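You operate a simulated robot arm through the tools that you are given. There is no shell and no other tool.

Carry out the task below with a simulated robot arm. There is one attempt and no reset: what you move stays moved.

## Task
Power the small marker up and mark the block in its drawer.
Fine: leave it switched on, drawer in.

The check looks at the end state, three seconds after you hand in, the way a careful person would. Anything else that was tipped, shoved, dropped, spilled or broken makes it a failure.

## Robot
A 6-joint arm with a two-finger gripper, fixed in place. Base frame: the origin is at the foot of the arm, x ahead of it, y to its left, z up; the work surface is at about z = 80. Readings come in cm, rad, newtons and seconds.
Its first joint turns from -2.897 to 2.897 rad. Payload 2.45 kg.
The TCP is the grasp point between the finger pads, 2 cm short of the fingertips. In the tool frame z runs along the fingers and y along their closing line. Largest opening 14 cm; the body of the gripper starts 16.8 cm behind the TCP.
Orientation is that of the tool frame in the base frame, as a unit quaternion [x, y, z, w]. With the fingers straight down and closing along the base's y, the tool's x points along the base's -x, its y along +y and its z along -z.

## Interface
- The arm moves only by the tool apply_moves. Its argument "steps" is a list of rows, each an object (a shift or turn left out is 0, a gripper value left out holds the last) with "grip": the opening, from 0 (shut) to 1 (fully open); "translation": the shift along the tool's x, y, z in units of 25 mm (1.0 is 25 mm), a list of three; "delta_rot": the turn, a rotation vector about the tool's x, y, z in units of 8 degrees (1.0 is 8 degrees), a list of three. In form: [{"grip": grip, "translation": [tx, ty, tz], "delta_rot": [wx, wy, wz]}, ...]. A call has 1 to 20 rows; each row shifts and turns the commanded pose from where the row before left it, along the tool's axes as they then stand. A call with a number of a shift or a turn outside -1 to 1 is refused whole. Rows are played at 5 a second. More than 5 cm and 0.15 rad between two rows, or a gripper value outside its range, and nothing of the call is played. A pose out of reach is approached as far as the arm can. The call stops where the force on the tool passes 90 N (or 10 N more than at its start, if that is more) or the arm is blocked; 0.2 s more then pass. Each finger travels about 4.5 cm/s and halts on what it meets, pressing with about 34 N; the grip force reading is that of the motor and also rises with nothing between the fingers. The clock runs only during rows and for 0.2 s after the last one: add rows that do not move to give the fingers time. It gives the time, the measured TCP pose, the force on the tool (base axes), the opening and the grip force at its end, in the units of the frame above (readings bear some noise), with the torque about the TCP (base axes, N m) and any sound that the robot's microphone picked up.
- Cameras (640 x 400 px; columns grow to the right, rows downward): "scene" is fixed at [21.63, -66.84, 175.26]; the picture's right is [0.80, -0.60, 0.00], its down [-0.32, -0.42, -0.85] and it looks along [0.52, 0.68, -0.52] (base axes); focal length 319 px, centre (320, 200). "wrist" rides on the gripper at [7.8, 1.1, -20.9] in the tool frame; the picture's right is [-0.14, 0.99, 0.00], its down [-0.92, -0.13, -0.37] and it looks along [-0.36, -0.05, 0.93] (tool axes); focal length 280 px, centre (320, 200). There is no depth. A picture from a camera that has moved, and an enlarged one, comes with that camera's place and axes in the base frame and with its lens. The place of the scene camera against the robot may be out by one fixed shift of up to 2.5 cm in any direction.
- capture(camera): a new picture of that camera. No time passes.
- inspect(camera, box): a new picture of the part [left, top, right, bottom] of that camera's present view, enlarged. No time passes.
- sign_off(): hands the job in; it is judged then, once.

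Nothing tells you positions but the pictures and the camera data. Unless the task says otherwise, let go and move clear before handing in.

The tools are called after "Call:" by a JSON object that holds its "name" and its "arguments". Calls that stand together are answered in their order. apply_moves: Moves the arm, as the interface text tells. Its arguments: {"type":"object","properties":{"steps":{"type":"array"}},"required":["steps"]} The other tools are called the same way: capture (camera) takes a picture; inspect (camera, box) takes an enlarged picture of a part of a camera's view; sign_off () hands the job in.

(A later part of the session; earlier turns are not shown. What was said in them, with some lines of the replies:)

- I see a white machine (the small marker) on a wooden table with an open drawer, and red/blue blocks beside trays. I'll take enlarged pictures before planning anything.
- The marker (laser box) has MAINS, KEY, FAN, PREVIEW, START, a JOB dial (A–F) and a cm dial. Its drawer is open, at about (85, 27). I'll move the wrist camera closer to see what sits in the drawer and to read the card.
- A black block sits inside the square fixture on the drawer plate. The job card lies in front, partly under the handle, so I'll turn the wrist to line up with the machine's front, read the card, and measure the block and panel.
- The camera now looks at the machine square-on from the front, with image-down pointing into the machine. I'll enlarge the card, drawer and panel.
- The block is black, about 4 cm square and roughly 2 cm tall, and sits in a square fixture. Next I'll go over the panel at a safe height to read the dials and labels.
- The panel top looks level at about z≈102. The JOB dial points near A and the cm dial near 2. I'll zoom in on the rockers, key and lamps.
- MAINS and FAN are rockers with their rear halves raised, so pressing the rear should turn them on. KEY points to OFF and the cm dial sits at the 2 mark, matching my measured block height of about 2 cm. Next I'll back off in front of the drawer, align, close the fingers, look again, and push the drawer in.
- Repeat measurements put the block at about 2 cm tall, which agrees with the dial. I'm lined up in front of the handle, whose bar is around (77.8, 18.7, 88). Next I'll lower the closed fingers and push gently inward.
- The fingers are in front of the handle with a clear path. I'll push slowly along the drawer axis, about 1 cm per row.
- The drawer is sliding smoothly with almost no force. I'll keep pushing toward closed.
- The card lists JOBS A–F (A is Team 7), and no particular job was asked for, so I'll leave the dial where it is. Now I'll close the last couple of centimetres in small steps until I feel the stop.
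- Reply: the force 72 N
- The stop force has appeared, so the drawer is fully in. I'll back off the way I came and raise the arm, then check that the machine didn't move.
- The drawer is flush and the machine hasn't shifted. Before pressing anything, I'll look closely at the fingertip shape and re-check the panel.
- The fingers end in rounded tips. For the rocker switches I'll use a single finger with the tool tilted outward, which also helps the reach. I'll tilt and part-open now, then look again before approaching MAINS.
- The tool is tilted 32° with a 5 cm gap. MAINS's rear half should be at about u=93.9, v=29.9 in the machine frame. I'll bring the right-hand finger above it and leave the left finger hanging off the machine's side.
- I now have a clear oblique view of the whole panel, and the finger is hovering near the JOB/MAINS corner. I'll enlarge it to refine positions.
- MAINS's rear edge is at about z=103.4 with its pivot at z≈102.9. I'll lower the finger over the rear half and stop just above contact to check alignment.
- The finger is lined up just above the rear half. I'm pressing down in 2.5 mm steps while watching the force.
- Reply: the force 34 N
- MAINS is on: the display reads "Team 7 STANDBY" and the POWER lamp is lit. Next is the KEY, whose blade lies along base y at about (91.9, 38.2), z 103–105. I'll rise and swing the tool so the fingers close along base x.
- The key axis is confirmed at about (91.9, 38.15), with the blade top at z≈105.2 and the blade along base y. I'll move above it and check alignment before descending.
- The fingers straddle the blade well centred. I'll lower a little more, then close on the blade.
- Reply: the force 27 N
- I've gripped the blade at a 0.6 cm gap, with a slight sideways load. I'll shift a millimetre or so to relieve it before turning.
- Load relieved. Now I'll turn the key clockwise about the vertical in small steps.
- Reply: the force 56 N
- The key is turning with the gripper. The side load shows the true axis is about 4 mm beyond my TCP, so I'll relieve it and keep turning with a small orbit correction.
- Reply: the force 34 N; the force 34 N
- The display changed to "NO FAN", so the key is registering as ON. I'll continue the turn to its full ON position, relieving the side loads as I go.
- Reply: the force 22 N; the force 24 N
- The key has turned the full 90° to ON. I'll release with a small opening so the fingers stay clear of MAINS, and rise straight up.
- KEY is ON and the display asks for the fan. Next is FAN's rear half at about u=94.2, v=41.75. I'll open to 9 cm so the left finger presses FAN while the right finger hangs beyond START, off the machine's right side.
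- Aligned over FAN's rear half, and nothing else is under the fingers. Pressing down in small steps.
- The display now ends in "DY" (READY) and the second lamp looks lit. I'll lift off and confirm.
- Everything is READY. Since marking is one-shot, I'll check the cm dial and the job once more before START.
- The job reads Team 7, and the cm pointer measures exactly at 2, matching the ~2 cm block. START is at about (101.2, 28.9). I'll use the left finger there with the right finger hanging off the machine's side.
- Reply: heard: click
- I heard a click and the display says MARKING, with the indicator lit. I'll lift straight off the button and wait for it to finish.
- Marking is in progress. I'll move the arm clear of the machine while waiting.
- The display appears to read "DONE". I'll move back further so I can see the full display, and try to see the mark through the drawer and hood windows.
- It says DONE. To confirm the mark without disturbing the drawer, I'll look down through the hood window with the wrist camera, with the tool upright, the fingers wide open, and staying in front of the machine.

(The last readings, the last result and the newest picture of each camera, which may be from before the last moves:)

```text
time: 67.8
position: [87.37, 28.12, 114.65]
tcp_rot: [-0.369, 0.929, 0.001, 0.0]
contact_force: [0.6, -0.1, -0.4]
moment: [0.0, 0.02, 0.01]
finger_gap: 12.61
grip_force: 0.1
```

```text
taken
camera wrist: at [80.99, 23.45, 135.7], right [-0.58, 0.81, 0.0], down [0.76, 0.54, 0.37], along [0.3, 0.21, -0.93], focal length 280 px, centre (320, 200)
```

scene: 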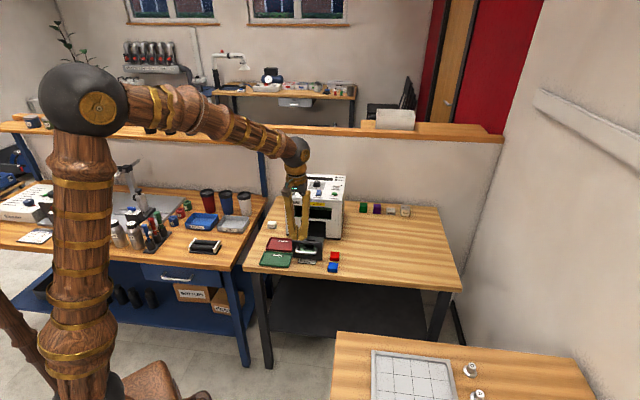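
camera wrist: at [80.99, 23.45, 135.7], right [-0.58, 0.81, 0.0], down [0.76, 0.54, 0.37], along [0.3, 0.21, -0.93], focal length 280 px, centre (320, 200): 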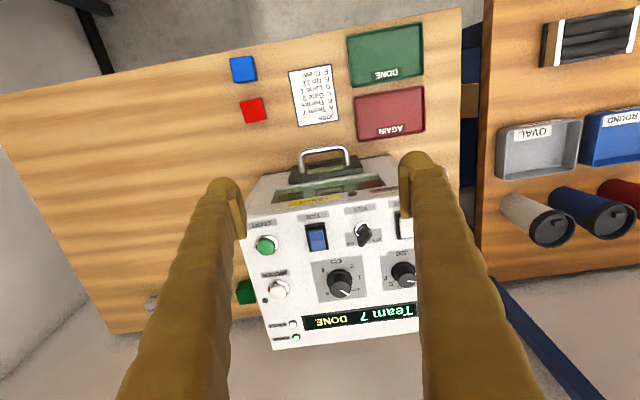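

Call:
{"name": "inspect", "arguments": {"camera": "wrist", "box": [270, 165, 398, 215]}}

Call:
{"name": "inspect", "arguments": {"camera": "wrist", "box": [240, 270, 430, 350]}}

```text
5.00 times, centred on (334, 190) of wrist
camera zoom: at [80.99, 23.45, 135.7], right [-0.58, 0.81, 0.0], down [0.76, 0.54, 0.37], along [0.3, 0.21, -0.93], focal length 1402 px, centre (250, 250)
```

zoom: 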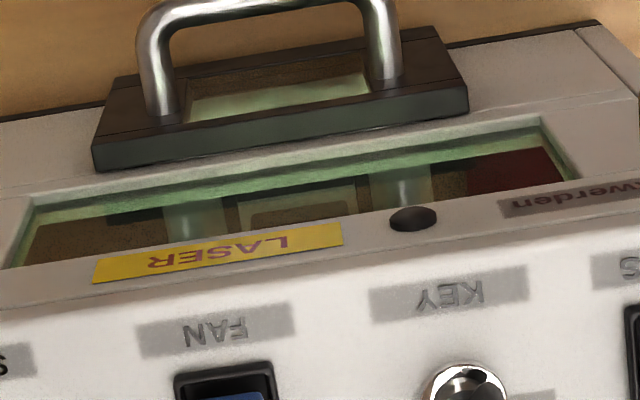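

```text
3.37 times, centred on (335, 310) of wrist
camera zoom: at [80.99, 23.45, 135.7], right [-0.58, 0.81, 0.0], down [0.76, 0.54, 0.37], along [0.3, 0.21, -0.93], focal length 944 px, centre (270, -170)
```

zoom: 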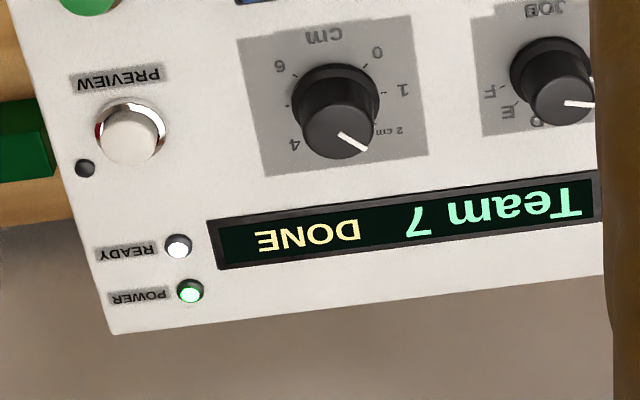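

The display confirms "Team 7 DONE". I'll lower the camera a little in front of the machine to look through the hood glass at the block.

Call:
{"name": "apply_moves", "arguments": {"steps": [{"translation": [0.7, 0, 0.4]}, {"translation": [0.7, 0, 0.6]}, {"translation": [0, 0, 0.9]}, {"translation": [0, 0, 0.9]}, {"translation": [0, 0, 0.9]}, {"translation": [0, 0, 0.9]}, {}]}}

Call:
{"name": "capture", "arguments": {"camera": "wrist"}}

Call:
{"name": "inspect", "arguments": {"camera": "wrist", "box": [270, 215, 390, 290]}}

```text
time: 69.4
position: [84.77, 25.48, 103.2]
tcp_rot: [-0.37, 0.929, 0.001, 0.0]
contact_force: [-0.4, 0.1, -0.6]
moment: [-0.01, -0.01, 0.0]
finger_gap: 12.62
grip_force: 0.1
```

```text
taken
camera wrist: at [78.43, 20.9, 124.12], right [-0.58, 0.81, 0.0], down [0.76, 0.54, 0.37], along [0.3, 0.21, -0.93], focal length 280 px, centre (320, 200)
```

wrist: 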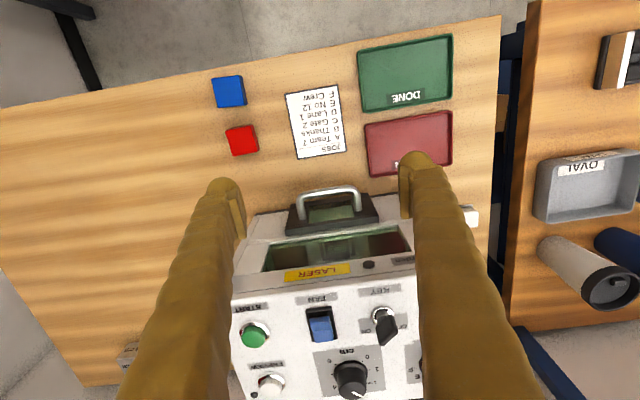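

```text
5.33 times, centred on (330, 252) of wrist
camera zoom: at [78.43, 20.9, 124.12], right [-0.58, 0.81, 0.0], down [0.76, 0.54, 0.37], along [0.3, 0.21, -0.93], focal length 1495 px, centre (267, -80)
```

zoom: 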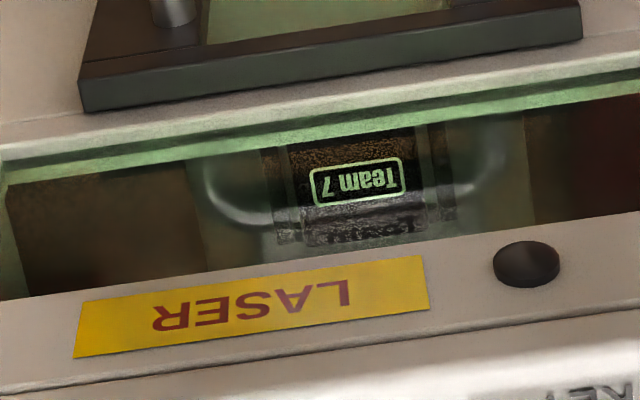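

The block's top now shows a sharp "Team 7" mark, centred on the block. I'll raise the arm and move clear, then do a final check of the scene.

Call:
{"name": "apply_moves", "arguments": {"steps": [{"translation": [0.5, 0, -0.8]}, {"translation": [0.7, 0, -0.9]}, {"translation": [0.7, 0, -0.9]}, {"translation": [0.7, 0, -0.9]}, {"translation": [0.7, 0, -0.9]}, {"translation": [0.7, 0, -0.9]}, {"translation": [0.7, 0, -0.9]}, {"translation": [0.7, 0, -0.9]}, {"translation": [0.7, 0, -0.9]}, {}]}}

Call:
{"name": "capture", "arguments": {"camera": "scene"}}

Call:
{"name": "inspect", "arguments": {"camera": "scene", "box": [240, 160, 440, 285]}}

Call:
{"name": "capture", "arguments": {"camera": "wrist"}}

```text
time: 71.6
position: [73.82, 14.95, 123.27]
tcp_rot: [-0.369, 0.93, -0.001, 0.0]
contact_force: [0.4, -0.6, -0.8]
moment: [0.04, -0.01, -0.01]
finger_gap: 12.62
grip_force: 0.0
```

```text
taken
```

scene: 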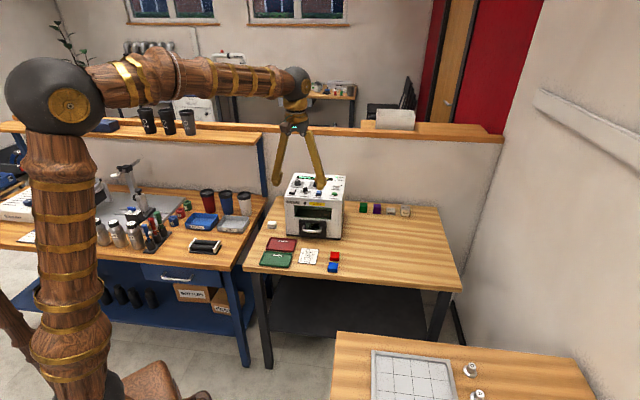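

```text
3.20 times, centred on (340, 222) of scene
camera zoom: at [21.63, -66.84, 175.26], right [0.8, -0.6, 0.0], down [-0.32, -0.42, -0.85], along [0.52, 0.68, -0.52], focal length 1021 px, centre (256, 128)
```

zoom: 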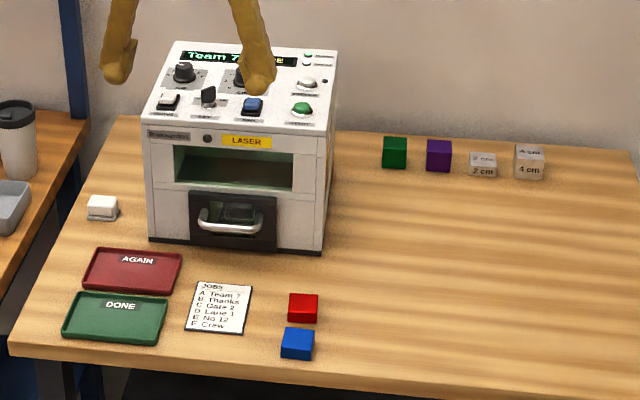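

```text
taken
camera wrist: at [67.3, 10.49, 144.2], right [-0.58, 0.81, 0.0], down [0.76, 0.54, 0.37], along [0.3, 0.21, -0.93], focal length 280 px, centre (320, 200)
```

wrist: 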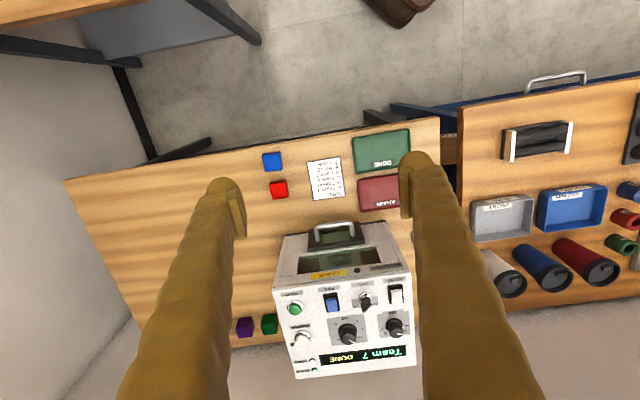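

The marker is on and shows "Team 7 DONE", the drawer is in, and the block carries a crisp mark. Everything else on the table is where it started and the arm is clear, so I'm handing in.

Call:
{"name": "sign_off", "arguments": {}}

```text
The job is handed in.
```

The marker is powered up and the block in its drawer is marked. I checked through the hood window and could see a sharp "Team 7" on the block's top face.

- **Job and focus:** You didn't name a job, so I left the JOB dial at A (Team 7). I also left the cm dial at 2, which matches the block's height of about 2 cm.
- **How it was left:** The machine is on, with MAINS, KEY and FAN all on and the display reading "Team 7 DONE". The drawer is pushed in.
- **Surroundings:** In the last pictures, nothing else on the table had moved and the arm was clear of the machine.
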